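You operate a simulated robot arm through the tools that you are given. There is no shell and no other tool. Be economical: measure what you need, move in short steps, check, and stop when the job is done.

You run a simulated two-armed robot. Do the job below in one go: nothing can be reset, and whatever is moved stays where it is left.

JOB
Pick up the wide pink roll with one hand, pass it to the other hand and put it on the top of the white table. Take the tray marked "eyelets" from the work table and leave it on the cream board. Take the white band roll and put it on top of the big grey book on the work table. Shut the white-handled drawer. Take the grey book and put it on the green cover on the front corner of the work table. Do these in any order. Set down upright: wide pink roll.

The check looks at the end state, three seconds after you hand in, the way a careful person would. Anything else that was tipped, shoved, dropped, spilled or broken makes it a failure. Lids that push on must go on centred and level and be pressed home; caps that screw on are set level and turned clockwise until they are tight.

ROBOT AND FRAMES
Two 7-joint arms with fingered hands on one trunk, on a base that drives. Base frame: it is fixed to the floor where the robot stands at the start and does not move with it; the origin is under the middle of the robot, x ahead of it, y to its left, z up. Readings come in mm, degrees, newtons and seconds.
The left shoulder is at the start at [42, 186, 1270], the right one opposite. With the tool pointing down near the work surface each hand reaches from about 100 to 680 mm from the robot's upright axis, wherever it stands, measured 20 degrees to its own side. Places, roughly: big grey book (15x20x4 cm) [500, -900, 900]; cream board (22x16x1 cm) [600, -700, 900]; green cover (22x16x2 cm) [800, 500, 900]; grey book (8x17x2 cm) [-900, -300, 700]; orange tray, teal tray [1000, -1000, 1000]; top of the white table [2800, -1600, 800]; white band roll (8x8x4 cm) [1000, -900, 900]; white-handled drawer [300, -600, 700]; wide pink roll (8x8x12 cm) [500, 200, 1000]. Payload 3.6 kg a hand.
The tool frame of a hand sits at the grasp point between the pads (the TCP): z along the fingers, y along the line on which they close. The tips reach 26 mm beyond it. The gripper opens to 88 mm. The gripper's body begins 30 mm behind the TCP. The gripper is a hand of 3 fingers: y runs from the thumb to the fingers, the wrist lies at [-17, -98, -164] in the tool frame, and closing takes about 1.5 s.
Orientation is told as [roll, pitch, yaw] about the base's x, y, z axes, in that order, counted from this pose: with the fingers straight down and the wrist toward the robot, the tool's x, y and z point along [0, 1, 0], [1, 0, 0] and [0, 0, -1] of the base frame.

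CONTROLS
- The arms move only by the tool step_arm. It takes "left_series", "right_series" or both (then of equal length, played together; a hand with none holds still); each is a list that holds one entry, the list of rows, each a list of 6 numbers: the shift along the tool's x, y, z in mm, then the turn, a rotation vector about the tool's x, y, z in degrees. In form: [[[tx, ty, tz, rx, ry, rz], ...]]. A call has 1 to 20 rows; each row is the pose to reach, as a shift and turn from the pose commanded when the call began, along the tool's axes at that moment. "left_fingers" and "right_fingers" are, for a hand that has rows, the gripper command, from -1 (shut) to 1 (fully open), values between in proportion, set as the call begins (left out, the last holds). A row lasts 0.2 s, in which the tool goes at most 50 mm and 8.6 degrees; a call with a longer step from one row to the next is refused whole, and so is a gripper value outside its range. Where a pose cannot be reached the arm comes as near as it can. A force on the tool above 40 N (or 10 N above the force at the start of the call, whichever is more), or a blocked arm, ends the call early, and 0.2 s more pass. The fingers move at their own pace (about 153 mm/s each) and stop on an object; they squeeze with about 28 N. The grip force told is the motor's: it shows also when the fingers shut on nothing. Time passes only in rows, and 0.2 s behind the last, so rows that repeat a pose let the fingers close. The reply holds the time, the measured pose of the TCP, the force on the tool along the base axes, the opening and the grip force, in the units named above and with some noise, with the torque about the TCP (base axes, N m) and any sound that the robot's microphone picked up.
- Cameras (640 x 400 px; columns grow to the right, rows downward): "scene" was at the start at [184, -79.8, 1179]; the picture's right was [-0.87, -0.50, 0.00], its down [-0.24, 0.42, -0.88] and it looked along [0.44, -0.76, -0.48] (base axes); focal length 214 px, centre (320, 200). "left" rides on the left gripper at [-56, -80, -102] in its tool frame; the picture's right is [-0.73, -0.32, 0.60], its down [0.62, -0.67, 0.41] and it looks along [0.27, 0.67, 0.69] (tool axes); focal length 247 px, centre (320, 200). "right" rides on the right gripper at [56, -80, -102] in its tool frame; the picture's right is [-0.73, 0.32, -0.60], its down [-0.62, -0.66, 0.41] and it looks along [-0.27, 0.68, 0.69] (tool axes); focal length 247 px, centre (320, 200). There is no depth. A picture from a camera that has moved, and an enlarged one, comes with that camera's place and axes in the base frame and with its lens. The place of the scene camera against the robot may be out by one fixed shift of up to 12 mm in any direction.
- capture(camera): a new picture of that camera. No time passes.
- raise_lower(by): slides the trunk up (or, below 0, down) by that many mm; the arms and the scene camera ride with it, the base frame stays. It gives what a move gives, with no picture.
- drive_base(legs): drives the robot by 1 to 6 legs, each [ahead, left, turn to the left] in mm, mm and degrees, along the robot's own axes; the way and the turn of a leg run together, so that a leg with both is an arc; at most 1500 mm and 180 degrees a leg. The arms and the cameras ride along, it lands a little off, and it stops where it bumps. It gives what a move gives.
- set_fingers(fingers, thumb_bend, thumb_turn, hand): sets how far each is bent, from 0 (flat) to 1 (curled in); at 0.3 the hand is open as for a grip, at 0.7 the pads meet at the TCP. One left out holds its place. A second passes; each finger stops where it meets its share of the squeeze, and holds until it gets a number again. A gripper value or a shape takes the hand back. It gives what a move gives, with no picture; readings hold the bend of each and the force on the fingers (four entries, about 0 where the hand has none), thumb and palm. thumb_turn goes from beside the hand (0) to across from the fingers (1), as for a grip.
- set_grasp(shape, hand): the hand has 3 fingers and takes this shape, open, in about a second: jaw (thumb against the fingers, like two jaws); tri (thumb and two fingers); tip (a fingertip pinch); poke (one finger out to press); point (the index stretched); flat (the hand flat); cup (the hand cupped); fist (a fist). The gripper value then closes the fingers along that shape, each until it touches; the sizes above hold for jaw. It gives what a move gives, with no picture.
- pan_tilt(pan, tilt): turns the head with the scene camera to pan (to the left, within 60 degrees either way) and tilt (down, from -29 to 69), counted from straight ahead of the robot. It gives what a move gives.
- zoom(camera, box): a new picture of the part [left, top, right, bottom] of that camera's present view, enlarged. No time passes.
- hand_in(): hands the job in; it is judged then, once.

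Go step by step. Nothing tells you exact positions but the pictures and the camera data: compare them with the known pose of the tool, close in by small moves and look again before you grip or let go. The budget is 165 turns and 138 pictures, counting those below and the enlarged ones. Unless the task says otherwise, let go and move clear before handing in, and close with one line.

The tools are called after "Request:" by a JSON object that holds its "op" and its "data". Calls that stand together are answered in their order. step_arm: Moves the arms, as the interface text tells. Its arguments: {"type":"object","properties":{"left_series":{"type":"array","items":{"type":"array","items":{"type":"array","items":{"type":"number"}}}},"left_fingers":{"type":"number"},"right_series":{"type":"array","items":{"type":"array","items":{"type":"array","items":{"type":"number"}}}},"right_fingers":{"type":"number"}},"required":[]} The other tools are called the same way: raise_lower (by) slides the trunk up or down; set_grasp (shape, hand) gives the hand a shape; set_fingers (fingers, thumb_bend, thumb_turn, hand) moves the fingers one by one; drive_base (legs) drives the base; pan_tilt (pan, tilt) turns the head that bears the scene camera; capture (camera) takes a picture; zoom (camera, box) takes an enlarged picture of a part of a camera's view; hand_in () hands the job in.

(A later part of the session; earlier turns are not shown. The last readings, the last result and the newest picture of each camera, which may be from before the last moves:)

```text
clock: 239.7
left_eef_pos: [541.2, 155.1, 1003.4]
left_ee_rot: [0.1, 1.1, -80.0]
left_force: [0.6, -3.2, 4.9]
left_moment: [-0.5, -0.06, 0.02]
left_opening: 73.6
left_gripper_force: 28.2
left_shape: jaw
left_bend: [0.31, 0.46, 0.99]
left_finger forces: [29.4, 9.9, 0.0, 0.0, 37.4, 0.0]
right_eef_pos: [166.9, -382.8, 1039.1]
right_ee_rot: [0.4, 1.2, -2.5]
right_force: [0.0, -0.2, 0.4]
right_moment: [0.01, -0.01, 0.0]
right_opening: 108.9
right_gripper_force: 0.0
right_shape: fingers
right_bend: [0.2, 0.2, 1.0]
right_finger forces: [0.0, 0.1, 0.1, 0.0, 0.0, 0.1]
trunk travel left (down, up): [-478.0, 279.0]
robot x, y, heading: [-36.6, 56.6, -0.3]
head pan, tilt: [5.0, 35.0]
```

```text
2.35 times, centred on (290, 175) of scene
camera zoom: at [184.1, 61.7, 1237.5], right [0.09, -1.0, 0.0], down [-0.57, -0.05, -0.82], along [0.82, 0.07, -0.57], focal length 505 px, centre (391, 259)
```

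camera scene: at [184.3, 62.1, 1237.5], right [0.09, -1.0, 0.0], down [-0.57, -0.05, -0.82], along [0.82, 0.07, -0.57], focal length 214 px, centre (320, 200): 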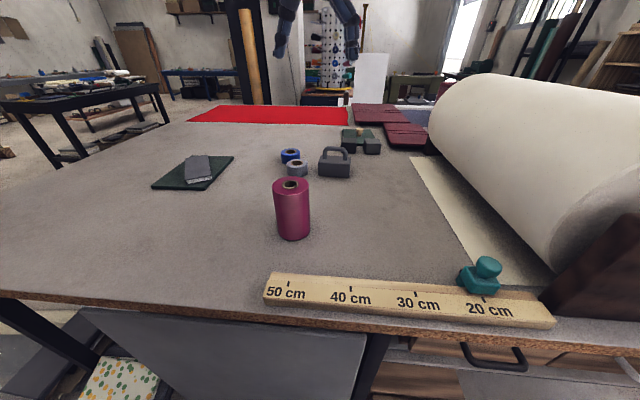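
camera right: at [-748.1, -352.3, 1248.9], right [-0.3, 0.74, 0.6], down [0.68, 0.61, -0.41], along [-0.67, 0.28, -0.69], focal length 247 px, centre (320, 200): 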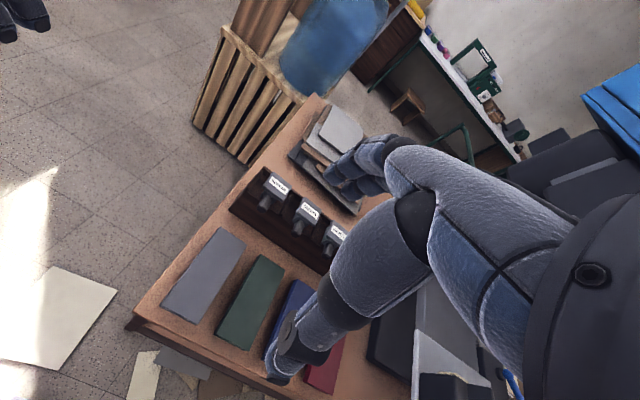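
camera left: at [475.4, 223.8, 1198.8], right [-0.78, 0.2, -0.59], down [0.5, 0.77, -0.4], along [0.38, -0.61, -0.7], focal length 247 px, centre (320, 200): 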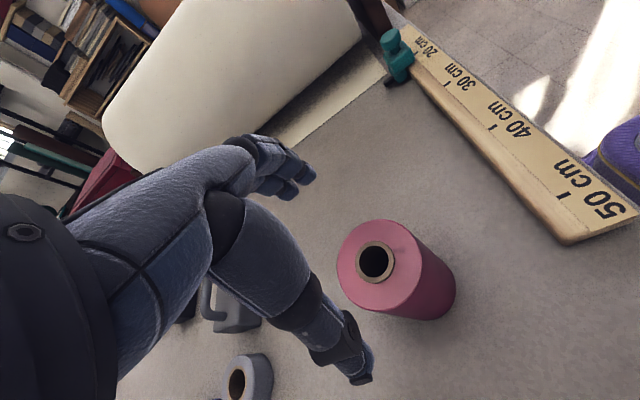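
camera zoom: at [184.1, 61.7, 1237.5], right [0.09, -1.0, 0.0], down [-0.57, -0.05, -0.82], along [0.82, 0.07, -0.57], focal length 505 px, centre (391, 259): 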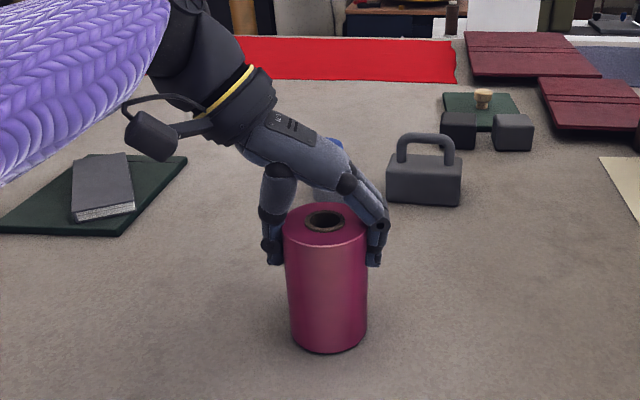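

Gripped upright. Lift it clear and check it hangs straight.

Request:
{"op": "step_arm", "data": {"left_series": [[[0, 0, -8, 0, 0, 0], [0, 0, -20, 0, 0, 0], [0, 0, -40, 0, 0, 0], [0, 0, -60, 0, 0, 0], [0, 0, -60, 0, 0, 0]]]}}

Request:
{"op": "zoom", "data": {"camera": "scene", "box": [210, 90, 370, 260]}}

```text
clock: 240.9
left_eef_pos: [541.6, 154.1, 1063.3]
left_ee_rot: [0.0, 1.2, -80.0]
left_force: [0.4, -0.3, -2.4]
left_moment: [0.02, 0.02, -0.02]
left_opening: 73.9
left_gripper_force: 28.2
left_shape: jaw
left_bend: [0.31, 0.46, 0.99]
left_finger forces: [27.0, 9.8, 0.0, 0.0, 36.4, 0.0]
right_eef_pos: [167.9, -383.2, 1039.6]
right_ee_rot: [0.6, 1.4, -2.5]
right_force: [0.0, -0.5, -0.8]
right_moment: [-0.01, 0.01, 0.01]
right_opening: 108.8
right_gripper_force: 0.0
right_shape: fingers
right_bend: [0.2, 0.2, 1.0]
right_finger forces: [0.1, 0.1, 0.0, 0.1, 0.0, 0.0]
trunk travel left (down, up): [-478.0, 279.0]
robot x, y, heading: [-37.1, 57.4, -0.2]
head pan, tilt: [5.0, 35.0]
```

```text
2.35 times, centred on (290, 175) of scene
camera zoom: at [184.9, 62.1, 1237.3], right [0.09, -1.0, 0.0], down [-0.57, -0.05, -0.82], along [0.82, 0.07, -0.57], focal length 505 px, centre (391, 259)
```

zoom: 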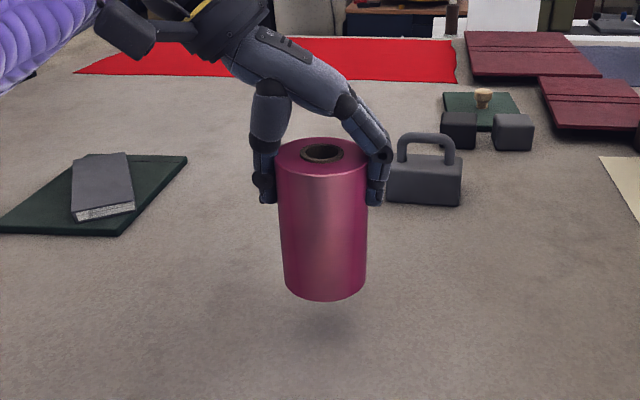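

Stable and upright. I back into free space and test whether the right hand can come in horizontally from the right, for a direct hand-to-hand pass.

Request:
{"op": "step_arm", "data": {"left_series": [[[0, 0, -20, 0, 0, 0], [0, 0, -40, 0, 0, 0]]]}}

Request:
{"op": "drive_base", "data": {"legs": [[-380, 0, 0]]}}

Request:
{"op": "step_arm", "data": {"right_series": [[[18, 12, 0, 0, 7.5, 0], [36, 24, 0, 0, 15, 0], [54, 36, 0, 0, 22.5, 0], [72, 48, 0, 0, 30, 0], [90, 60, 0, 0, 37.5, 0], [108, 72, 0, 0, 45, 0], [126, 84, 0, 0, 52.5, 0], [144, 96, 0, 0, 60, 0], [162, 108, 0, 0, 67.5, 0], [180, 120, 0, 0, 75, 0], [198, 132, 0, 0, 82.5, 0], [216, 144, 0, 0, 90, 0]]]}}

```text
clock: 241.5
left_eef_pos: [541.8, 151.9, 1103.3]
left_ee_rot: [0.0, 1.3, -80.0]
left_force: [0.7, 0.0, -3.4]
left_moment: [0.02, 0.0, -0.03]
left_opening: 73.7
left_gripper_force: 27.6
left_shape: jaw
left_bend: [0.31, 0.46, 0.99]
left_finger forces: [26.9, 9.8, 0.0, 0.0, 36.4, 0.1]
right_eef_pos: [166.8, -383.6, 1039.2]
right_ee_rot: [0.5, 1.3, -2.5]
right_force: [-0.2, -0.3, -0.3]
right_moment: [-0.02, 0.02, -0.03]
right_opening: 109.2
right_gripper_force: 0.0
right_shape: fingers
right_bend: [0.2, 0.2, 1.0]
right_finger forces: [0.0, 0.2, 0.1, 0.1, 0.1, 0.0]
trunk travel left (down, up): [-478.0, 279.0]
robot x, y, heading: [-36.0, 54.1, 0.1]
head pan, tilt: [5.0, 35.0]
```

```text
clock: 243.9
left_eef_pos: [169.7, 149.8, 1104.1]
left_ee_rot: [0.1, 1.3, -80.3]
left_force: [-0.3, -0.1, -3.0]
left_moment: [0.01, -0.05, 0.0]
left_opening: 74.0
left_gripper_force: 27.8
left_shape: jaw
left_bend: [0.31, 0.46, 0.99]
left_finger forces: [26.9, 9.8, 0.0, 0.1, 36.3, 0.1]
right_eef_pos: [-209.5, -383.3, 1038.6]
right_ee_rot: [0.5, 1.2, -2.8]
right_force: [-0.6, 0.1, 0.0]
right_moment: [-0.02, 0.0, -0.02]
right_opening: 108.9
right_gripper_force: 0.0
right_shape: fingers
right_bend: [0.2, 0.2, 1.0]
right_finger forces: [0.0, 0.0, 0.0, 0.0, 0.1, 0.0]
trunk travel left (down, up): [-478.0, 279.0]
robot x, y, heading: [-408.8, 58.9, -0.5]
head pan, tilt: [5.0, 35.0]
```

```text
clock: 246.5
left_eef_pos: [170.7, 150.4, 1102.3]
left_ee_rot: [0.0, 1.3, -80.3]
left_force: [0.2, -0.6, -3.9]
left_moment: [0.01, -0.01, 0.02]
left_opening: 73.8
left_gripper_force: 28.1
left_shape: jaw
left_bend: [0.31, 0.46, 0.99]
left_finger forces: [26.8, 9.9, 0.1, 0.0, 36.3, 0.1]
right_eef_pos: [-53.1, -175.7, 1038.6]
right_ee_rot: [90.7, 1.3, -2.8]
right_force: [0.7, 0.8, -0.2]
right_moment: [-0.01, 0.0, -0.01]
right_opening: 109.0
right_gripper_force: 0.1
right_shape: fingers
right_bend: [0.2, 0.2, 1.0]
right_finger forces: [0.1, 0.1, 0.0, 0.0, 0.1, 0.1]
trunk travel left (down, up): [-478.0, 279.0]
robot x, y, heading: [-411.2, 60.4, -0.6]
head pan, tilt: [5.0, 35.0]
```

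The horizontal approach is fully reachable. I rotate the left hand (holding the roll) to the default yaw so the right palm side is free, bringing it nearer the middle.

Request:
{"op": "step_arm", "data": {"left_series": [[[-6, 6, 0, 0, 0, -8], [-12, 12, 0, 0, 0, -16], [-18, 18, 0, 0, 0, -24], [-24, 24, 0, 0, 0, -32], [-30, 30, 0, 0, 0, -40], [-36, 36, 0, 0, 0, -48], [-42, 42, 0, 0, 0, -56], [-48, 48, 0, 0, 0, -64], [-54, 54, 0, 0, 0, -72], [-61, 60, 0, 0, 0, -80]]]}}

Request:
{"op": "capture", "data": {"camera": "scene"}}

Request:
{"op": "capture", "data": {"camera": "right"}}

```text
clock: 248.7
left_eef_pos: [120.4, 80.9, 1103.3]
left_ee_rot: [1.2, 0.1, -0.2]
left_force: [-0.3, 0.4, -3.0]
left_moment: [0.06, 0.02, 0.02]
left_opening: 73.6
left_gripper_force: 27.9
left_shape: jaw
left_bend: [0.31, 0.46, 0.99]
left_finger forces: [26.4, 9.8, 0.0, 0.0, 35.8, 0.0]
right_eef_pos: [-53.5, -174.3, 1038.8]
right_ee_rot: [90.5, 1.4, -2.8]
right_force: [0.8, 1.0, 0.8]
right_moment: [0.0, 0.01, 0.02]
right_opening: 108.8
right_gripper_force: 0.1
right_shape: fingers
right_bend: [0.2, 0.2, 1.0]
right_finger forces: [0.0, 0.0, 0.0, 0.0, 0.0, 0.0]
trunk travel left (down, up): [-478.0, 279.0]
robot x, y, heading: [-406.9, 55.9, -0.4]
head pan, tilt: [5.0, 35.0]
```

```text
26 pictures are left
camera scene: at [-187.6, 61.4, 1237.4], right [0.08, -1.0, 0.0], down [-0.57, -0.05, -0.82], along [0.82, 0.07, -0.57], focal length 214 px, centre (320, 200)
```

scene: 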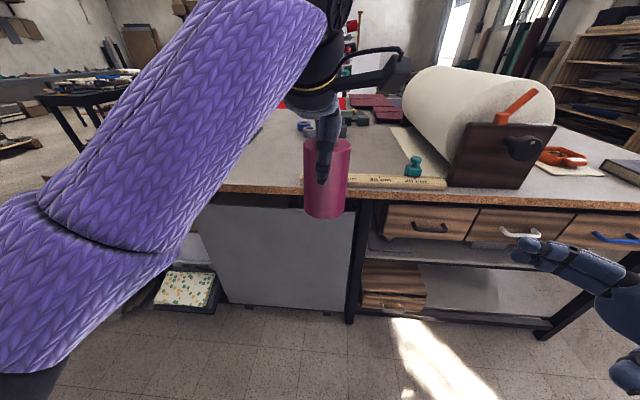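

```text
25 pictures are left
camera right: at [-136.6, -274.3, 1095.8], right [0.27, -0.61, -0.75], down [-0.66, 0.45, -0.6], along [0.7, 0.66, -0.28], focal length 247 px, centre (320, 200)
```

right: 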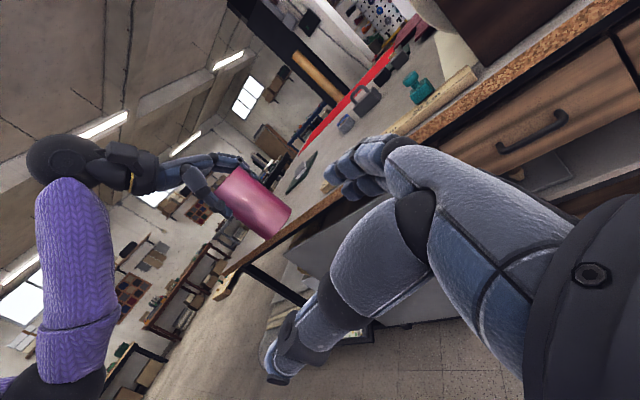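

The roll hangs straight, axis ≈(120,78), bottom z≈1005. I bring the right hand to a pre-grasp to its right at height ≈1053.

Request:
{"op": "step_arm", "data": {"right_series": [[[2, 25, 10, 0, 0, 0], [4, 50, 25, 0, 0, 0], [6, 75, 45, 0, 0, 0], [8, 100, 65, 0, 0, 0], [10, 125, 90, 0, 0, 0], [12, 145, 115, 0, 0, 0], [14, 161.5, 138, 0, 0, 0]]]}}

Request:
{"op": "capture", "data": {"camera": "right"}}

Request:
{"op": "capture", "data": {"camera": "scene"}}

```text
clock: 250.3
left_eef_pos: [119.8, 79.9, 1102.8]
left_ee_rot: [1.2, 0.2, -0.3]
left_force: [0.6, 1.1, -2.5]
left_moment: [0.01, 0.04, 0.0]
left_opening: 73.9
left_gripper_force: 27.6
left_shape: jaw
left_bend: [0.31, 0.46, 0.99]
left_finger forces: [26.3, 9.8, 0.0, 0.0, 35.6, 0.1]
right_eef_pos: [117.5, -44.2, 1048.8]
right_ee_rot: [90.6, 1.4, -2.8]
right_force: [-1.1, 0.3, 0.5]
right_moment: [-0.01, -0.01, -0.02]
right_opening: 109.0
right_gripper_force: 0.1
right_shape: fingers
right_bend: [0.2, 0.2, 1.0]
right_finger forces: [0.1, 0.0, 0.1, 0.0, 0.1, 0.1]
trunk travel left (down, up): [-478.0, 279.0]
robot x, y, heading: [-406.1, 58.1, -0.2]
head pan, tilt: [5.0, 35.0]
```

```text
24 pictures are left
camera right: at [34.5, -143.9, 1107.1], right [0.27, -0.61, -0.75], down [-0.66, 0.45, -0.6], along [0.7, 0.66, -0.28], focal length 247 px, centre (320, 200)
```

right: 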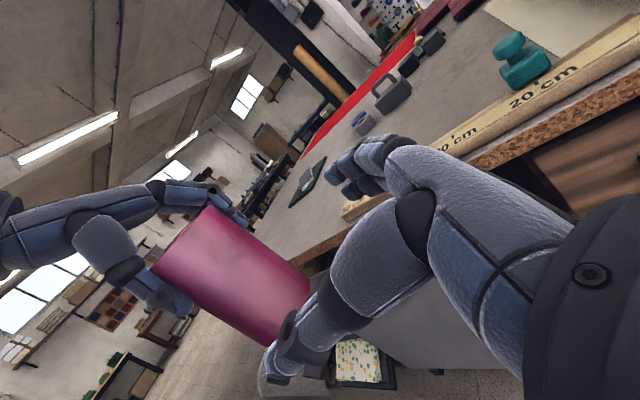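

```text
23 pictures are left
camera scene: at [-187.0, 62.4, 1237.2], right [0.08, -1.0, 0.0], down [-0.57, -0.05, -0.82], along [0.82, 0.07, -0.57], focal length 214 px, centre (320, 200)
```

scene: 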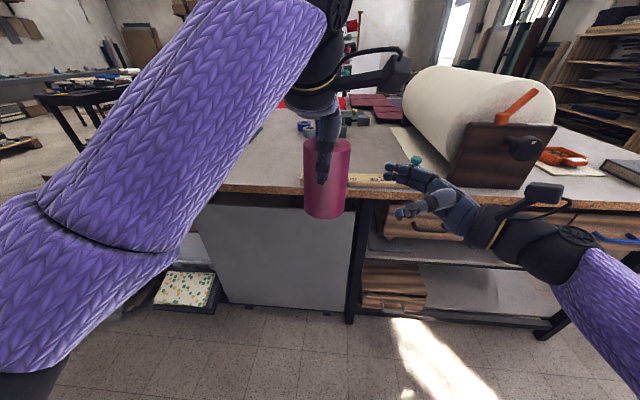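

Aligned. Advance the right hand around the lower part of the roll.

Request:
{"op": "step_arm", "data": {"right_series": [[[2, 0, 20, 0, 0, 0], [3, -1, 40, 0, 0, 0], [3, -2, 60, 0, 0, 0], [3, -3, 80, 0, 0, 0], [3, -4, 95, 0, 0, 0], [3, -4, 106, 0, 0, 0]]]}}

Request:
{"op": "zoom", "data": {"camera": "scene", "box": [260, 90, 440, 250]}}

Request:
{"op": "capture", "data": {"camera": "right"}}

```text
clock: 251.7
left_eef_pos: [119.5, 81.5, 1103.4]
left_ee_rot: [1.2, 0.2, -0.3]
left_force: [-0.4, 0.3, -3.3]
left_moment: [0.01, 0.01, -0.03]
left_opening: 74.0
left_gripper_force: 27.9
left_shape: jaw
left_bend: [0.31, 0.46, 0.99]
left_finger forces: [26.3, 9.7, 0.1, 0.0, 35.7, 0.0]
right_eef_pos: [116.3, 61.2, 1053.8]
right_ee_rot: [90.5, 1.4, -2.8]
right_force: [-0.1, -1.1, 0.2]
right_moment: [-0.01, -0.01, 0.0]
right_opening: 108.8
right_gripper_force: 0.0
right_shape: fingers
right_bend: [0.2, 0.2, 1.0]
right_finger forces: [0.0, 0.0, 0.0, 0.0, 0.1, 0.0]
trunk travel left (down, up): [-478.0, 279.0]
robot x, y, heading: [-409.5, 54.4, -0.3]
head pan, tilt: [5.0, 35.0]
```

```text
2.50 times, centred on (350, 170) of scene
camera zoom: at [-187.4, 62.2, 1237.3], right [0.08, -1.0, 0.0], down [-0.57, -0.05, -0.82], along [0.82, 0.07, -0.57], focal length 536 px, centre (245, 275)
```

zoom: 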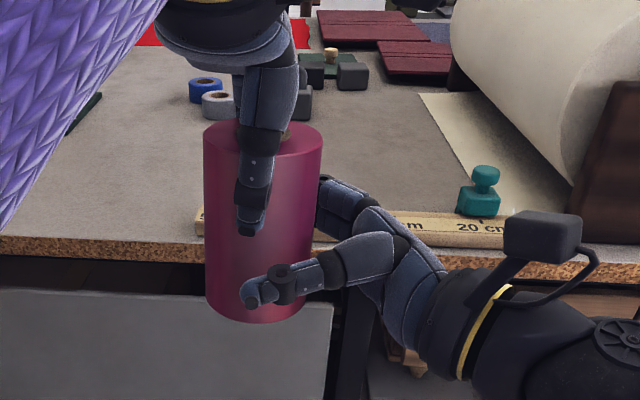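

```text
21 pictures are left
camera right: at [34.9, -37.4, 1111.4], right [0.27, -0.61, -0.75], down [-0.66, 0.45, -0.6], along [0.7, 0.66, -0.28], focal length 247 px, centre (320, 200)
```

right: 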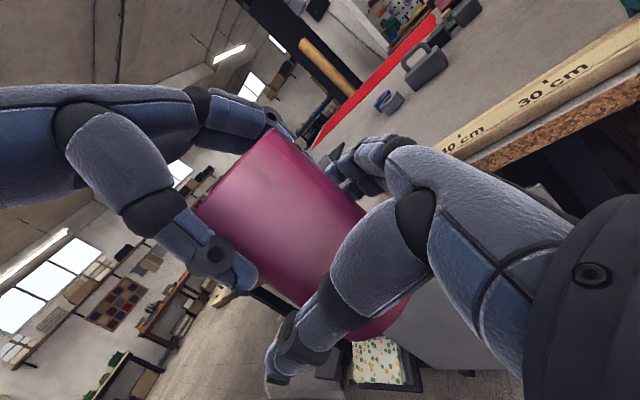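

Perfect placement. Close the right hand on the roll while the left still holds it.

Request:
{"op": "step_arm", "data": {"right_series": [[[0, 0, 0, 0, 0, 0], [0, 0, 0, 0, 0, 0], [0, 0, 0, 0, 0, 0], [0, 0, 0, 0, 0, 0], [0, 0, 0, 0, 0, 0], [0, 0, 0, 0, 0, 0], [0, 0, 0, 0, 0, 0], [0, 0, 0, 0, 0, 0]]], "right_fingers": -1}}

Request:
{"op": "zoom", "data": {"camera": "scene", "box": [260, 90, 440, 250]}}

```text
clock: 253.5
left_eef_pos: [119.4, 80.6, 1103.1]
left_ee_rot: [1.2, 0.2, -0.3]
left_force: [-2.8, -1.0, -3.4]
left_moment: [-0.05, 0.12, -0.1]
left_opening: 73.8
left_gripper_force: 27.6
left_shape: jaw
left_bend: [0.32, 0.46, 0.99]
left_finger forces: [26.0, 9.3, 0.0, 0.0, 38.9, 0.1]
right_eef_pos: [116.5, 62.7, 1052.9]
right_ee_rot: [90.5, 1.3, -2.8]
right_force: [4.4, 0.9, 0.1]
right_moment: [-0.03, 0.11, -0.02]
right_opening: 65.8
right_gripper_force: 28.3
right_shape: jaw
right_bend: [0.31, 0.61, 1.0]
right_finger forces: [17.6, 11.0, 0.0, 0.0, 24.3, 0.0]
trunk travel left (down, up): [-478.0, 279.0]
robot x, y, heading: [-406.4, 55.0, -0.1]
head pan, tilt: [5.0, 35.0]
```

```text
2.50 times, centred on (350, 170) of scene
camera zoom: at [-187.4, 62.0, 1237.3], right [0.08, -1.0, 0.0], down [-0.57, -0.05, -0.82], along [0.82, 0.07, -0.57], focal length 536 px, centre (245, 275)
```

zoom: 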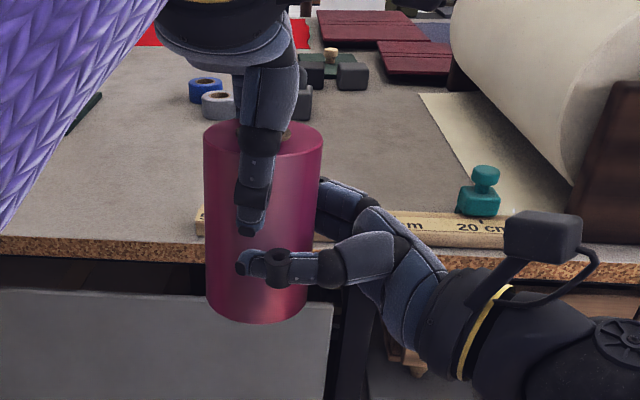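

Both hands hold it. Release the left and lift it away.

Request:
{"op": "set_fingers", "data": {"hand": "left", "fingers": 0.2, "thumb_bend": 0.2}}

Request:
{"op": "step_arm", "data": {"left_series": [[[0, 0, -15, 0, 0, 0], [0, 0, -35, 0, 0, 0], [0, 0, -60, 0, 0, 0], [20, 0, -90, 0, 0, 0], [55, 0, -110, 0, 0, 0], [95, 0, -110, 0, 0, 0]]]}}

Request:
{"op": "capture", "data": {"camera": "scene"}}

```text
clock: 254.5
left_eef_pos: [117.9, 79.0, 1103.6]
left_ee_rot: [1.2, 0.2, -0.3]
left_force: [-0.5, 0.2, -0.4]
left_moment: [-0.05, 0.0, 0.01]
left_opening: 108.7
left_gripper_force: 0.0
left_shape: fingers
left_bend: [0.2, 0.2, 1.0]
left_finger forces: [0.1, 0.1, 0.0, 0.0, 0.0, 0.0]
right_eef_pos: [116.6, 61.3, 1053.3]
right_ee_rot: [90.6, 1.3, -2.8]
right_force: [-0.7, -0.3, -0.7]
right_moment: [-0.08, 0.02, -0.04]
right_opening: 65.1
right_gripper_force: 27.4
right_shape: jaw
right_bend: [0.31, 0.61, 1.0]
right_finger forces: [13.0, 14.5, 0.0, 0.0, 27.4, 0.0]
trunk travel left (down, up): [-478.0, 279.0]
robot x, y, heading: [-408.1, 61.0, -0.5]
head pan, tilt: [5.0, 35.0]
```

```text
clock: 255.9
left_eef_pos: [121.5, 178.6, 1213.7]
left_ee_rot: [1.1, 0.1, -0.2]
left_force: [-0.3, 0.4, 0.0]
left_moment: [-0.04, 0.0, -0.02]
left_opening: 108.5
left_gripper_force: 0.2
left_shape: fingers
left_bend: [0.2, 0.2, 1.0]
left_finger forces: [0.1, 0.1, 0.1, 0.0, 0.1, 0.0]
right_eef_pos: [117.9, 62.0, 1052.0]
right_ee_rot: [90.5, 1.3, -2.8]
right_force: [1.2, -0.8, 0.5]
right_moment: [-0.04, -0.01, 0.01]
right_opening: 65.5
right_gripper_force: 27.5
right_shape: jaw
right_bend: [0.31, 0.61, 1.0]
right_finger forces: [12.9, 14.6, 0.0, 0.0, 27.3, 0.1]
trunk travel left (down, up): [-478.0, 279.0]
robot x, y, heading: [-408.5, 54.0, -0.2]
head pan, tilt: [5.0, 35.0]
```

```text
19 pictures are left
camera scene: at [-187.4, 62.8, 1237.3], right [0.08, -1.0, 0.0], down [-0.57, -0.05, -0.82], along [0.82, 0.07, -0.57], focal length 214 px, centre (320, 200)
```

scene: 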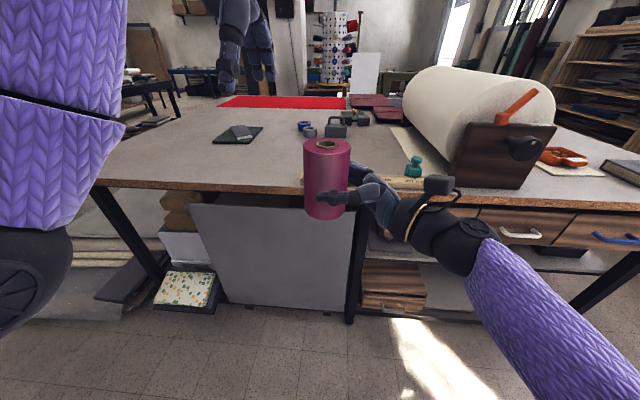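

The direct hand-to-hand pass worked; the right hand holds the roll upright. Now I drive around to the white table near [2300–3000, -1300…-1950].

Request:
{"op": "drive_base", "data": {"legs": [[0, -1500, 0.2], [0, -115, 0], [1500, 0, 0], [500, 0, 0]]}}

Request:
{"op": "pan_tilt", "data": {"pan": 0, "tilt": 35}}

Request:
{"op": "capture", "data": {"camera": "scene"}}

```text
clock: 273.7
left_eef_pos: [2095.0, -1517.4, 1212.6]
left_ee_rot: [1.2, 0.2, -1.9]
left_force: [0.2, -0.1, -0.1]
left_moment: [0.03, 0.05, 0.03]
left_opening: 108.6
left_gripper_force: 0.0
left_shape: fingers
left_bend: [0.2, 0.2, 1.0]
left_finger forces: [0.0, 0.1, 0.0, 0.0, 0.0, 0.0]
right_eef_pos: [2088.1, -1632.4, 1052.4]
right_ee_rot: [90.5, 1.3, -4.3]
right_force: [0.1, 0.3, -0.7]
right_moment: [-0.07, 0.07, 0.01]
right_opening: 65.6
right_gripper_force: 27.6
right_shape: jaw
right_bend: [0.31, 0.61, 1.0]
right_finger forces: [12.6, 14.6, 0.0, 0.0, 27.2, 0.0]
trunk travel left (down, up): [-478.0, 279.0]
robot x, y, heading: [1567.3, -1621.9, -2.2]
head pan, tilt: [5.0, 35.0]
```

```text
clock: 274.4
left_eef_pos: [2095.0, -1516.9, 1213.5]
left_ee_rot: [1.1, 0.3, -2.0]
left_force: [0.3, 0.2, -0.3]
left_moment: [-0.01, 0.01, 0.02]
left_opening: 108.7
left_gripper_force: 0.0
left_shape: fingers
left_bend: [0.2, 0.2, 1.0]
left_finger forces: [0.0, 0.0, 0.0, 0.1, 0.0, 0.0]
right_eef_pos: [2086.9, -1631.0, 1053.0]
right_ee_rot: [90.5, 1.4, -4.4]
right_force: [0.2, 0.1, 0.8]
right_moment: [0.0, 0.03, 0.0]
right_opening: 65.5
right_gripper_force: 27.8
right_shape: jaw
right_bend: [0.31, 0.61, 1.0]
right_finger forces: [12.7, 14.7, 0.1, 0.1, 27.3, 0.0]
trunk travel left (down, up): [-478.0, 279.0]
robot x, y, heading: [1561.1, -1621.5, -2.2]
head pan, tilt: [0.0, 35.0]
```

```text
18 pictures are left
camera scene: at [1782.9, -1631.3, 1237.3], right [-0.03, -1.0, 0.0], down [-0.57, 0.02, -0.82], along [0.82, -0.03, -0.57], focal length 214 px, centre (320, 200)
```

scene: 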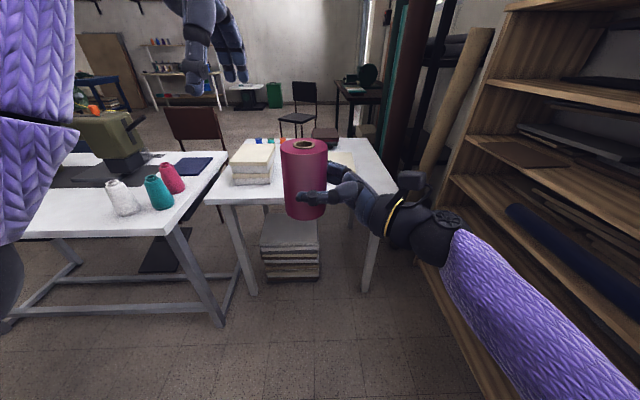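

Request:
{"op": "capture", "data": {"camera": "left"}}

Request:
{"op": "zoom", "data": {"camera": "scene", "box": [190, 110, 420, 260]}}

```text
17 pictures are left
camera left: at [2012.6, -1572.4, 1314.9], right [-0.34, -0.71, -0.61], down [-0.64, 0.65, -0.4], along [0.68, 0.26, -0.68], focal length 247 px, centre (320, 200)
```

left: 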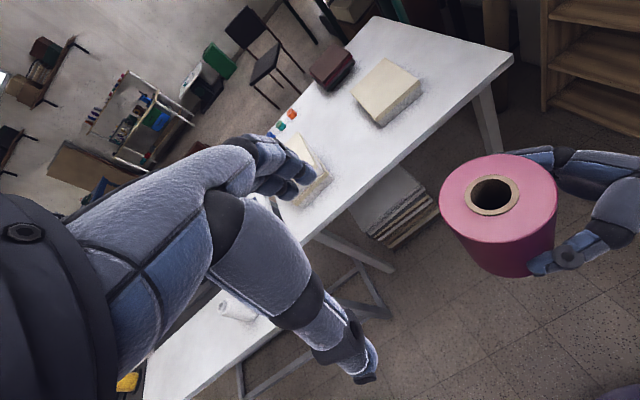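

```text
2.67 times, centred on (305, 185) of scene
camera zoom: at [1782.9, -1631.3, 1237.3], right [-0.03, -1.0, 0.0], down [-0.57, 0.02, -0.82], along [0.82, -0.03, -0.57], focal length 572 px, centre (360, 240)
```

zoom: 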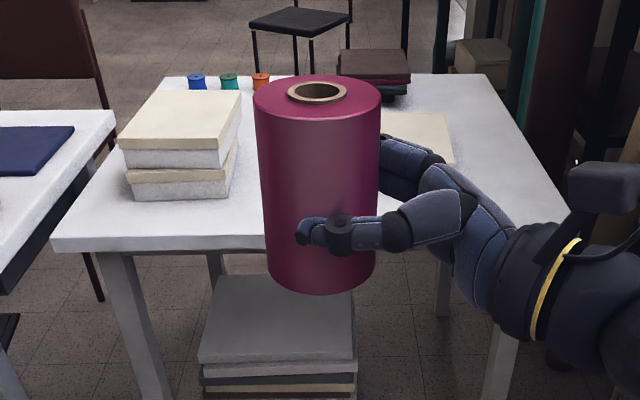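

I see the white table: front edge x≈2427, top z≈800. A free spot near the front lies at about (2490,-1535) between the paper stacks. I lower the trunk 150 first.

Request:
{"op": "raise_lower", "data": {"by": -150}}

```text
clock: 276.1
left_eef_pos: [2094.0, -1517.3, 1064.7]
left_ee_rot: [1.2, 0.0, -1.8]
left_force: [0.1, 0.0, -1.1]
left_moment: [0.0, 0.0, -0.01]
left_opening: 108.4
left_gripper_force: 0.0
left_shape: fingers
left_bend: [0.2, 0.2, 1.0]
left_finger forces: [0.0, 0.0, 0.1, 0.0, 0.0, 0.1]
right_eef_pos: [2087.1, -1632.0, 904.2]
right_ee_rot: [90.5, 1.3, -4.3]
right_force: [-1.0, 0.7, -1.3]
right_moment: [-0.08, 0.06, 0.01]
right_opening: 65.2
right_gripper_force: 28.3
right_shape: jaw
right_bend: [0.31, 0.61, 1.0]
right_finger forces: [12.7, 14.7, 0.0, 0.0, 27.3, 0.0]
trunk travel left (down, up): [-328.0, 429.0]
robot x, y, heading: [1561.2, -1625.7, -2.2]
head pan, tilt: [0.0, 35.0]
```

Request:
{"op": "drive_base", "data": {"legs": [[0, 0, 2.2], [0, 59, 0], [360, 0, 0]]}}

Request:
{"op": "capture", "data": {"camera": "scene"}}

Request:
{"op": "capture", "data": {"camera": "left"}}

```text
clock: 279.4
left_eef_pos: [2456.2, -1440.7, 1063.5]
left_ee_rot: [1.2, 0.2, -0.1]
left_force: [1.3, -0.5, -0.7]
left_moment: [-0.01, -0.01, 0.0]
left_opening: 108.3
left_gripper_force: 0.0
left_shape: fingers
left_bend: [0.2, 0.2, 1.0]
left_finger forces: [0.0, 0.1, 0.0, 0.1, 0.0, 0.1]
right_eef_pos: [2453.9, -1556.0, 903.0]
right_ee_rot: [90.5, 1.4, -2.7]
right_force: [0.2, -0.4, -0.1]
right_moment: [-0.08, -0.01, 0.01]
right_opening: 65.8
right_gripper_force: 28.2
right_shape: jaw
right_bend: [0.31, 0.61, 1.0]
right_finger forces: [12.8, 14.7, 0.0, 0.0, 27.2, 0.1]
trunk travel left (down, up): [-328.0, 429.0]
robot x, y, heading: [1927.0, -1563.0, -0.2]
head pan, tilt: [0.0, 35.0]
```

```text
15 pictures are left
camera scene: at [2165.4, -1564.7, 1077.9], right [0.0, -1.0, 0.0], down [-0.57, 0.0, -0.82], along [0.82, 0.0, -0.57], focal length 214 px, centre (320, 200)
```

scene: 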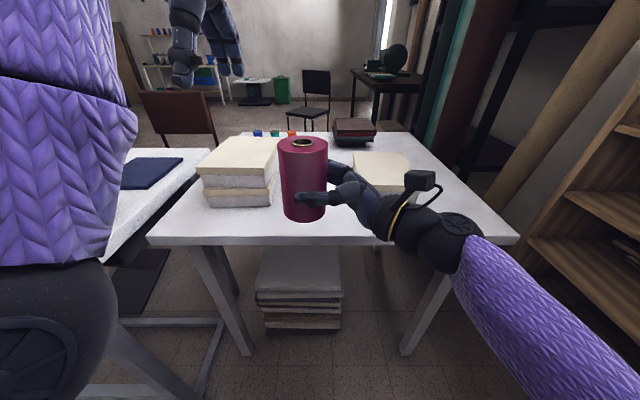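

```text
14 pictures are left
camera left: at [2377.0, -1498.5, 1164.5], right [-0.32, -0.72, -0.61], down [-0.67, 0.63, -0.4], along [0.67, 0.28, -0.68], focal length 247 px, centre (320, 200)
```

left: 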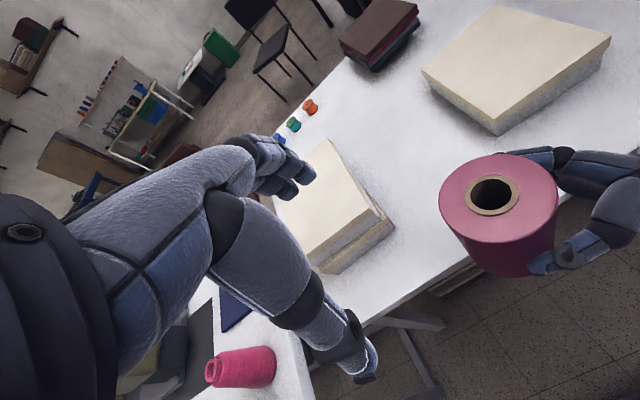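

The edge is at x≈2459 here, so I target the roll at about (2522,-1530). Drive 64 ahead and 9 left, then look.

Request:
{"op": "drive_base", "data": {"legs": [[66, 9, 0]]}}

Request:
{"op": "step_arm", "data": {"right_series": [[[-15, 0, 0, 0, 0, 0], [-30, 0, 0, 0, 0, 0]]]}}

Request:
{"op": "capture", "data": {"camera": "left"}}

Request:
{"op": "zoom", "data": {"camera": "scene", "box": [180, 110, 460, 260]}}

```text
clock: 280.4
left_eef_pos: [2521.4, -1432.1, 1062.4]
left_ee_rot: [1.2, 0.3, 0.0]
left_force: [0.3, 0.5, 1.1]
left_moment: [0.03, 0.01, -0.02]
left_opening: 108.7
left_gripper_force: 0.0
left_shape: fingers
left_bend: [0.2, 0.2, 1.0]
left_finger forces: [0.1, 0.0, 0.0, 0.0, 0.0, 0.0]
right_eef_pos: [2517.7, -1547.1, 903.2]
right_ee_rot: [90.5, 1.5, -2.5]
right_force: [0.0, 0.0, 0.4]
right_moment: [-0.06, 0.03, 0.0]
right_opening: 65.7
right_gripper_force: 28.2
right_shape: jaw
right_bend: [0.31, 0.61, 1.0]
right_finger forces: [12.7, 14.6, 0.0, 0.1, 27.2, 0.1]
trunk travel left (down, up): [-328.0, 429.0]
robot x, y, heading: [1990.5, -1556.9, -0.0]
head pan, tilt: [0.0, 35.0]
```

```text
clock: 281.0
left_eef_pos: [2520.5, -1432.5, 1063.4]
left_ee_rot: [1.2, 0.2, 0.0]
left_force: [-0.5, -0.3, -0.3]
left_moment: [-0.02, -0.01, 0.03]
left_opening: 108.5
left_gripper_force: 0.1
left_shape: fingers
left_bend: [0.2, 0.2, 1.0]
left_finger forces: [0.0, 0.1, 0.0, 0.0, 0.1, 0.0]
right_eef_pos: [2516.5, -1547.0, 873.2]
right_ee_rot: [90.4, 1.4, -2.6]
right_force: [0.1, 0.1, 0.4]
right_moment: [-0.05, 0.01, 0.01]
right_opening: 65.6
right_gripper_force: 28.1
right_shape: jaw
right_bend: [0.31, 0.61, 1.0]
right_finger forces: [12.6, 14.8, 0.0, 0.0, 27.3, 0.0]
trunk travel left (down, up): [-328.0, 429.0]
robot x, y, heading: [1993.4, -1559.6, -0.1]
head pan, tilt: [0.0, 35.0]
```

```text
13 pictures are left
camera left: at [2440.4, -1489.4, 1165.0], right [-0.32, -0.72, -0.61], down [-0.67, 0.63, -0.4], along [0.67, 0.28, -0.68], focal length 247 px, centre (320, 200)
```

left: 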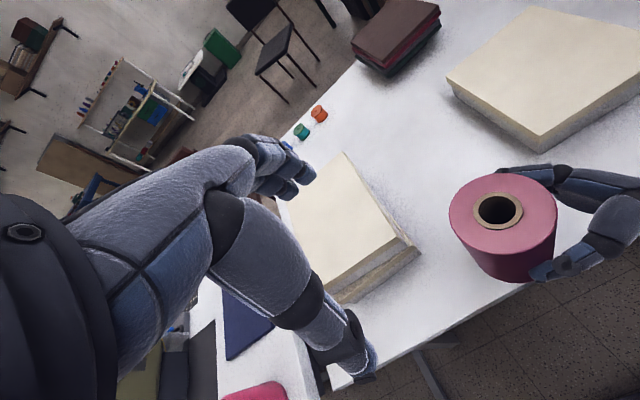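

```text
2.29 times, centred on (320, 185) of scene
camera zoom: at [2229.0, -1555.8, 1078.2], right [0.0, -1.0, 0.0], down [-0.57, 0.0, -0.82], along [0.82, 0.0, -0.57], focal length 490 px, centre (320, 234)
```

zoom: 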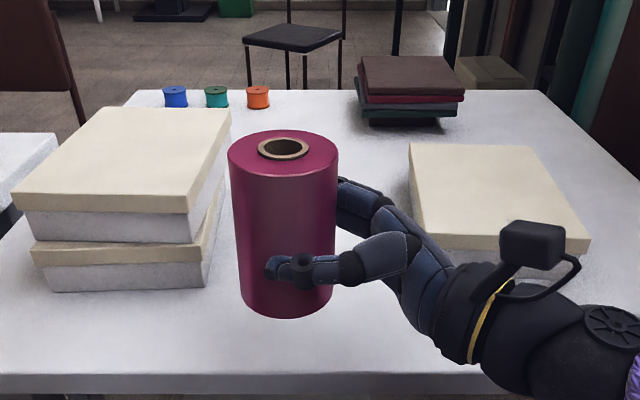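

Good spot. Lower 18 mm, then in small steps until contact.

Request:
{"op": "step_arm", "data": {"right_series": [[[-8, 0, 0, 0, 0, 0], [-16, 0, 0, 0, 0, 0], [-20, 0, 0, 0, 0, 0]]]}}

Request:
{"op": "step_arm", "data": {"right_series": [[[-2, 0, 0, 0, 0, 0], [-4, 0, 0, 0, 0, 0], [-6, 0, 0, 0, 0, 0], [-6, 0, 0, 0, 0, 0]]]}}

Request:
{"op": "zoom", "data": {"camera": "scene", "box": [180, 110, 460, 260]}}

```text
clock: 281.8
left_eef_pos: [2520.9, -1431.8, 1062.1]
left_ee_rot: [1.2, 0.2, -0.1]
left_force: [-1.0, 0.0, -0.1]
left_moment: [0.01, 0.0, -0.01]
left_opening: 108.7
left_gripper_force: 0.0
left_shape: fingers
left_bend: [0.2, 0.2, 1.0]
left_finger forces: [0.0, 0.0, 0.2, 0.0, 0.0, 0.1]
right_eef_pos: [2515.7, -1547.6, 854.1]
right_ee_rot: [90.6, 1.5, -2.5]
right_force: [-0.1, -0.4, 0.5]
right_moment: [-0.06, 0.04, 0.01]
right_opening: 65.5
right_gripper_force: 27.8
right_shape: jaw
right_bend: [0.31, 0.61, 1.0]
right_finger forces: [12.6, 14.7, 0.0, 0.0, 27.3, 0.0]
trunk travel left (down, up): [-328.0, 429.0]
robot x, y, heading: [1990.9, -1553.3, -0.2]
head pan, tilt: [0.0, 35.0]
```

```text
clock: 282.8
left_eef_pos: [2520.2, -1431.3, 1063.6]
left_ee_rot: [1.2, 0.3, -0.1]
left_force: [-1.0, 0.4, 0.0]
left_moment: [-0.01, 0.0, -0.04]
left_opening: 108.4
left_gripper_force: 0.2
left_shape: fingers
left_bend: [0.2, 0.2, 1.0]
left_finger forces: [0.0, 0.0, 0.1, 0.0, 0.0, 0.0]
right_eef_pos: [2515.9, -1547.6, 846.8]
right_ee_rot: [90.6, 1.3, -2.5]
right_force: [0.6, 0.3, 0.3]
right_moment: [-0.02, 0.0, 0.0]
right_opening: 65.4
right_gripper_force: 28.1
right_shape: jaw
right_bend: [0.31, 0.61, 1.0]
right_finger forces: [12.7, 14.9, 0.0, 0.0, 27.3, 0.0]
trunk travel left (down, up): [-328.0, 429.0]
robot x, y, heading: [1990.4, -1552.4, -0.1]
head pan, tilt: [0.0, 35.0]
```

```text
2.29 times, centred on (320, 185) of scene
camera zoom: at [2229.1, -1555.8, 1078.1], right [0.0, -1.0, 0.0], down [-0.57, 0.0, -0.82], along [0.82, 0.0, -0.57], focal length 490 px, centre (320, 234)
```

zoom: 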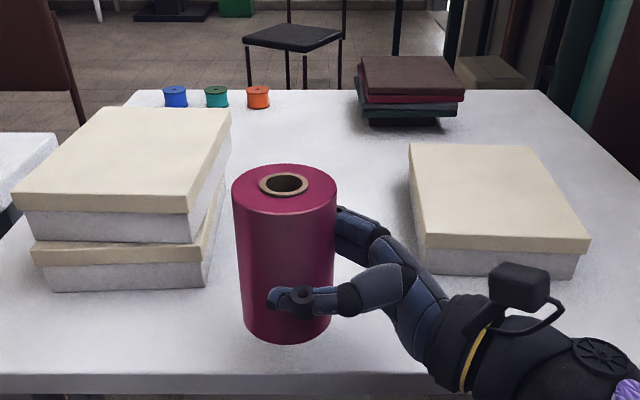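

Request:
{"op": "step_arm", "data": {"right_series": [[[-1.5, 0, 0, 0, 0, 0], [-3, 0, 0, 0, 0, 0], [-3, 0, 0, 0, 0, 0]]]}}

Request:
{"op": "step_arm", "data": {"right_series": [[[-1.5, 0, 0, 0, 0, 0], [-3, 0, 0, 0, 0, 0], [-3, 0, 0, 0, 0, 0]]]}}

```text
clock: 283.6
left_eef_pos: [2520.4, -1431.0, 1063.8]
left_ee_rot: [1.2, 0.2, -0.1]
left_force: [0.4, 0.1, -0.1]
left_moment: [0.0, -0.01, 0.01]
left_opening: 108.4
left_gripper_force: 0.0
left_shape: fingers
left_bend: [0.2, 0.2, 1.0]
left_finger forces: [0.1, 0.1, 0.0, 0.0, 0.0, 0.0]
right_eef_pos: [2516.1, -1548.1, 842.7]
right_ee_rot: [90.5, 1.4, -2.4]
right_force: [0.7, 0.2, 0.4]
right_moment: [-0.04, 0.04, 0.0]
right_opening: 65.5
right_gripper_force: 27.9
right_shape: jaw
right_bend: [0.31, 0.61, 1.0]
right_finger forces: [12.5, 14.9, 0.0, 0.1, 27.3, 0.0]
trunk travel left (down, up): [-328.0, 429.0]
robot x, y, heading: [1991.4, -1554.2, -0.2]
head pan, tilt: [0.0, 35.0]
```

```text
clock: 284.4
left_eef_pos: [2520.5, -1432.1, 1062.7]
left_ee_rot: [1.3, 0.3, 0.0]
left_force: [-0.3, 0.5, -0.3]
left_moment: [-0.01, -0.01, -0.04]
left_opening: 108.6
left_gripper_force: 0.1
left_shape: fingers
left_bend: [0.2, 0.2, 1.0]
left_finger forces: [0.0, 0.1, 0.1, 0.1, 0.0, 0.0]
right_eef_pos: [2515.6, -1545.9, 840.9]
right_ee_rot: [90.5, 1.4, -2.6]
right_force: [0.5, 0.9, -0.3]
right_moment: [-0.07, 0.03, 0.0]
right_opening: 65.6
right_gripper_force: 28.4
right_shape: jaw
right_bend: [0.31, 0.61, 1.0]
right_finger forces: [12.7, 14.7, 0.0, 0.1, 27.2, 0.0]
trunk travel left (down, up): [-328.0, 429.0]
robot x, y, heading: [1992.5, -1552.6, -0.3]
head pan, tilt: [0.0, 35.0]
```

Request:
{"op": "step_arm", "data": {"right_series": [[[-2, 0, 0, 0, 0, 0], [-4, 0, 0, 0, 0, 0], [-6, 0, 0, 0, 0, 0], [-6, 0, 0, 0, 0, 0]]]}}

Request:
{"op": "zoom", "data": {"camera": "scene", "box": [240, 160, 380, 260]}}

```text
clock: 285.4
left_eef_pos: [2521.3, -1432.1, 1063.9]
left_ee_rot: [1.2, 0.2, -0.1]
left_force: [0.0, 1.0, 0.8]
left_moment: [0.03, 0.01, 0.01]
left_opening: 108.7
left_gripper_force: 0.0
left_shape: fingers
left_bend: [0.2, 0.2, 1.0]
left_finger forces: [0.1, 0.1, 0.0, 0.1, 0.1, 0.1]
right_eef_pos: [2515.5, -1546.2, 835.1]
right_ee_rot: [90.2, 1.3, -2.6]
right_force: [0.6, 0.1, -0.1]
right_moment: [-0.07, -0.03, 0.02]
right_opening: 65.7
right_gripper_force: 27.6
right_shape: jaw
right_bend: [0.31, 0.61, 1.0]
right_finger forces: [12.6, 14.9, 0.1, 0.1, 27.3, 0.0]
trunk travel left (down, up): [-328.0, 429.0]
robot x, y, heading: [1993.9, -1553.5, -0.2]
head pan, tilt: [0.0, 35.0]
```

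```text
4.00 times, centred on (310, 210) of scene
camera zoom: at [2229.1, -1555.8, 1078.1], right [0.0, -1.0, 0.0], down [-0.57, 0.0, -0.82], along [0.82, 0.0, -0.57], focal length 858 px, centre (360, 160)
```

zoom: 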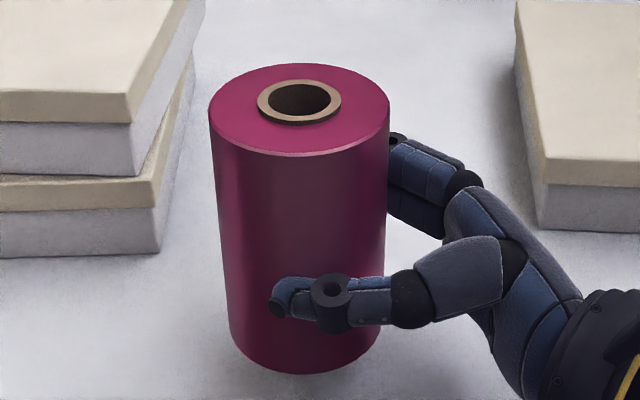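

Request:
{"op": "step_arm", "data": {"right_series": [[[-2, 0, 0, 0, 0, 0], [-4, 0, 0, 0, 0, 0], [-6, 0, 0, 0, 0, 0], [-8, 0, 0, 0, 0, 0], [-8, 0, 0, 0, 0, 0]]]}}

Request:
{"op": "zoom", "data": {"camera": "scene", "box": [240, 160, 380, 260]}}

```text
clock: 286.6
left_eef_pos: [2520.3, -1431.8, 1063.2]
left_ee_rot: [1.1, 0.2, -0.1]
left_force: [-0.3, -0.6, -0.1]
left_moment: [-0.02, 0.01, -0.01]
left_opening: 108.4
left_gripper_force: 0.0
left_shape: fingers
left_bend: [0.2, 0.2, 1.0]
left_finger forces: [0.1, 0.1, 0.0, 0.0, 0.0, 0.1]
right_eef_pos: [2515.7, -1553.1, 821.1]
right_ee_rot: [89.5, 1.3, -2.7]
right_force: [-0.3, 0.2, -1.1]
right_moment: [-0.09, 0.02, 0.0]
right_opening: 65.3
right_gripper_force: 27.8
right_shape: jaw
right_bend: [0.31, 0.61, 1.0]
right_finger forces: [12.6, 14.8, 0.0, 0.0, 27.3, 0.0]
trunk travel left (down, up): [-328.0, 429.0]
robot x, y, heading: [1990.3, -1554.5, -0.1]
head pan, tilt: [0.0, 35.0]
```

```text
4.00 times, centred on (310, 210) of scene
camera zoom: at [2229.1, -1555.8, 1078.1], right [0.0, -1.0, 0.0], down [-0.57, 0.0, -0.82], along [0.82, 0.0, -0.57], focal length 858 px, centre (360, 160)
```

zoom: 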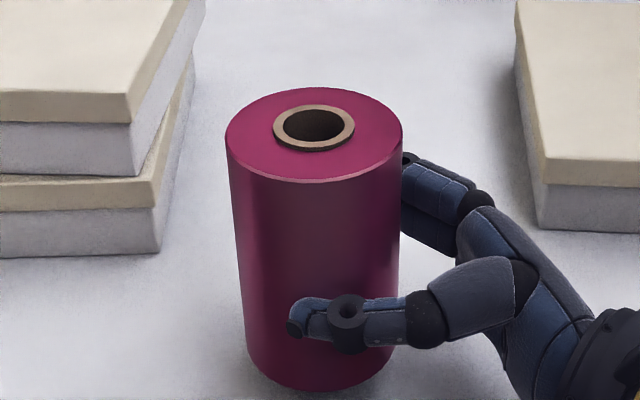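

No contact yet: the table top is lower than thought (z≈770), which also puts its edge at x≈2477. I raise a little, drive 40 mm further in, then continue down.

Request:
{"op": "step_arm", "data": {"right_series": [[[8, 0, 0, 0, 0, 0], [15, 0, 0, 0, 0, 0]]]}}

Request:
{"op": "drive_base", "data": {"legs": [[42, 8, 0]]}}

Request:
{"op": "step_arm", "data": {"right_series": [[[-6, 0, 0, 0, 0, 0], [-12, 0, 0, 0, 0, 0], [-18, 0, 0, 0, 0, 0], [-18, 0, 0, 0, 0, 0]]]}}

Request:
{"op": "zoom", "data": {"camera": "scene", "box": [180, 110, 460, 260]}}

```text
clock: 287.2
left_eef_pos: [2520.1, -1431.6, 1063.6]
left_ee_rot: [1.2, 0.3, -0.1]
left_force: [0.1, -0.9, 0.0]
left_moment: [0.02, -0.01, 0.02]
left_opening: 108.6
left_gripper_force: 0.0
left_shape: fingers
left_bend: [0.2, 0.2, 1.0]
left_finger forces: [0.0, 0.0, 0.0, 0.0, 0.0, 0.0]
right_eef_pos: [2518.9, -1551.2, 844.0]
right_ee_rot: [89.9, 0.8, -2.8]
right_force: [-1.0, -0.5, -0.1]
right_moment: [-0.05, 0.0, 0.02]
right_opening: 65.4
right_gripper_force: 27.4
right_shape: jaw
right_bend: [0.31, 0.61, 1.0]
right_finger forces: [12.5, 14.7, 0.0, 0.0, 27.3, 0.1]
trunk travel left (down, up): [-328.0, 429.0]
robot x, y, heading: [1992.2, -1557.1, 0.3]
head pan, tilt: [0.0, 35.0]
```

```text
clock: 288.1
left_eef_pos: [2564.1, -1422.8, 1062.7]
left_ee_rot: [1.2, 0.3, 0.1]
left_force: [0.5, 0.3, -0.7]
left_moment: [0.0, 0.02, 0.03]
left_opening: 108.3
left_gripper_force: 0.0
left_shape: fingers
left_bend: [0.2, 0.2, 1.0]
left_finger forces: [0.0, 0.0, 0.1, 0.0, 0.0, 0.1]
right_eef_pos: [2562.3, -1542.6, 840.9]
right_ee_rot: [89.9, 1.0, -2.7]
right_force: [0.6, -0.4, 0.1]
right_moment: [-0.02, 0.01, 0.03]
right_opening: 65.5
right_gripper_force: 27.8
right_shape: jaw
right_bend: [0.31, 0.61, 1.0]
right_finger forces: [12.7, 14.7, 0.0, 0.0, 27.1, 0.0]
trunk travel left (down, up): [-328.0, 429.0]
robot x, y, heading: [2033.5, -1548.1, 0.2]
head pan, tilt: [0.0, 35.0]
```

```text
clock: 289.1
left_eef_pos: [2563.0, -1423.2, 1063.6]
left_ee_rot: [1.3, 0.3, 0.0]
left_force: [0.5, -0.6, -0.5]
left_moment: [0.03, 0.02, 0.03]
left_opening: 108.9
left_gripper_force: 0.1
left_shape: fingers
left_bend: [0.2, 0.2, 1.0]
left_finger forces: [0.0, 0.0, 0.1, 0.1, 0.0, 0.0]
right_eef_pos: [2561.2, -1549.6, 821.5]
right_ee_rot: [88.9, 1.0, -2.8]
right_force: [-0.3, 0.1, 0.0]
right_moment: [-0.09, 0.02, 0.02]
right_opening: 65.3
right_gripper_force: 27.8
right_shape: jaw
right_bend: [0.31, 0.61, 1.0]
right_finger forces: [12.6, 14.5, 0.1, 0.0, 27.1, 0.1]
trunk travel left (down, up): [-328.0, 429.0]
robot x, y, heading: [2033.5, -1545.4, -0.1]
head pan, tilt: [0.0, 35.0]
```

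```text
2.29 times, centred on (320, 185) of scene
camera zoom: at [2271.2, -1547.6, 1078.1], right [0.0, -1.0, 0.0], down [-0.57, 0.0, -0.82], along [0.82, 0.0, -0.57], focal length 490 px, centre (320, 234)
```

zoom: 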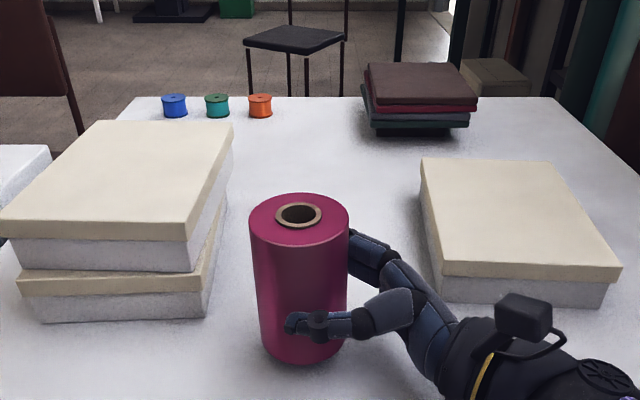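

The arm is near its limit downward, so I raise the hand 20 mm and lower the trunk 40 mm instead.

Request:
{"op": "step_arm", "data": {"right_series": [[[10, 0, 0, 0, 0, 0], [20, 0, 0, 0, 0, 0], [30, 0, 0, 0, 0, 0]]]}}

Request:
{"op": "raise_lower", "data": {"by": -40}}

```text
clock: 289.9
left_eef_pos: [2563.3, -1423.7, 1063.4]
left_ee_rot: [1.2, 0.2, 0.0]
left_force: [0.4, -0.2, -0.2]
left_moment: [-0.04, -0.07, 0.02]
left_opening: 108.6
left_gripper_force: 0.0
left_shape: fingers
left_bend: [0.2, 0.2, 1.0]
left_finger forces: [0.1, 0.1, 0.0, 0.0, 0.0, 0.1]
right_eef_pos: [2563.8, -1545.4, 854.1]
right_ee_rot: [89.7, 0.9, -2.6]
right_force: [0.4, 0.2, 0.6]
right_moment: [-0.06, 0.01, 0.0]
right_opening: 65.6
right_gripper_force: 28.0
right_shape: jaw
right_bend: [0.31, 0.61, 1.0]
right_finger forces: [12.7, 14.5, 0.1, 0.0, 27.2, 0.0]
trunk travel left (down, up): [-328.0, 429.0]
robot x, y, heading: [2032.3, -1545.8, 0.1]
head pan, tilt: [0.0, 35.0]
```

```text
clock: 290.7
left_eef_pos: [2568.8, -1419.7, 1017.0]
left_ee_rot: [1.6, 0.5, 0.3]
left_force: [-0.5, 0.5, 0.0]
left_moment: [0.02, -0.02, 0.01]
left_opening: 108.7
left_gripper_force: 0.0
left_shape: fingers
left_bend: [0.2, 0.2, 1.0]
left_finger forces: [0.0, 0.0, 0.0, 0.0, 0.1, 0.1]
right_eef_pos: [2558.5, -1540.6, 814.9]
right_ee_rot: [89.9, 1.0, -2.4]
right_force: [-0.8, 0.5, 0.0]
right_moment: [-0.07, 0.0, -0.01]
right_opening: 65.6
right_gripper_force: 27.9
right_shape: jaw
right_bend: [0.31, 0.61, 1.0]
right_finger forces: [12.7, 14.5, 0.0, 0.0, 27.2, 0.0]
trunk travel left (down, up): [-288.0, 469.0]
robot x, y, heading: [2031.4, -1544.2, 0.0]
head pan, tilt: [0.0, 35.0]
```

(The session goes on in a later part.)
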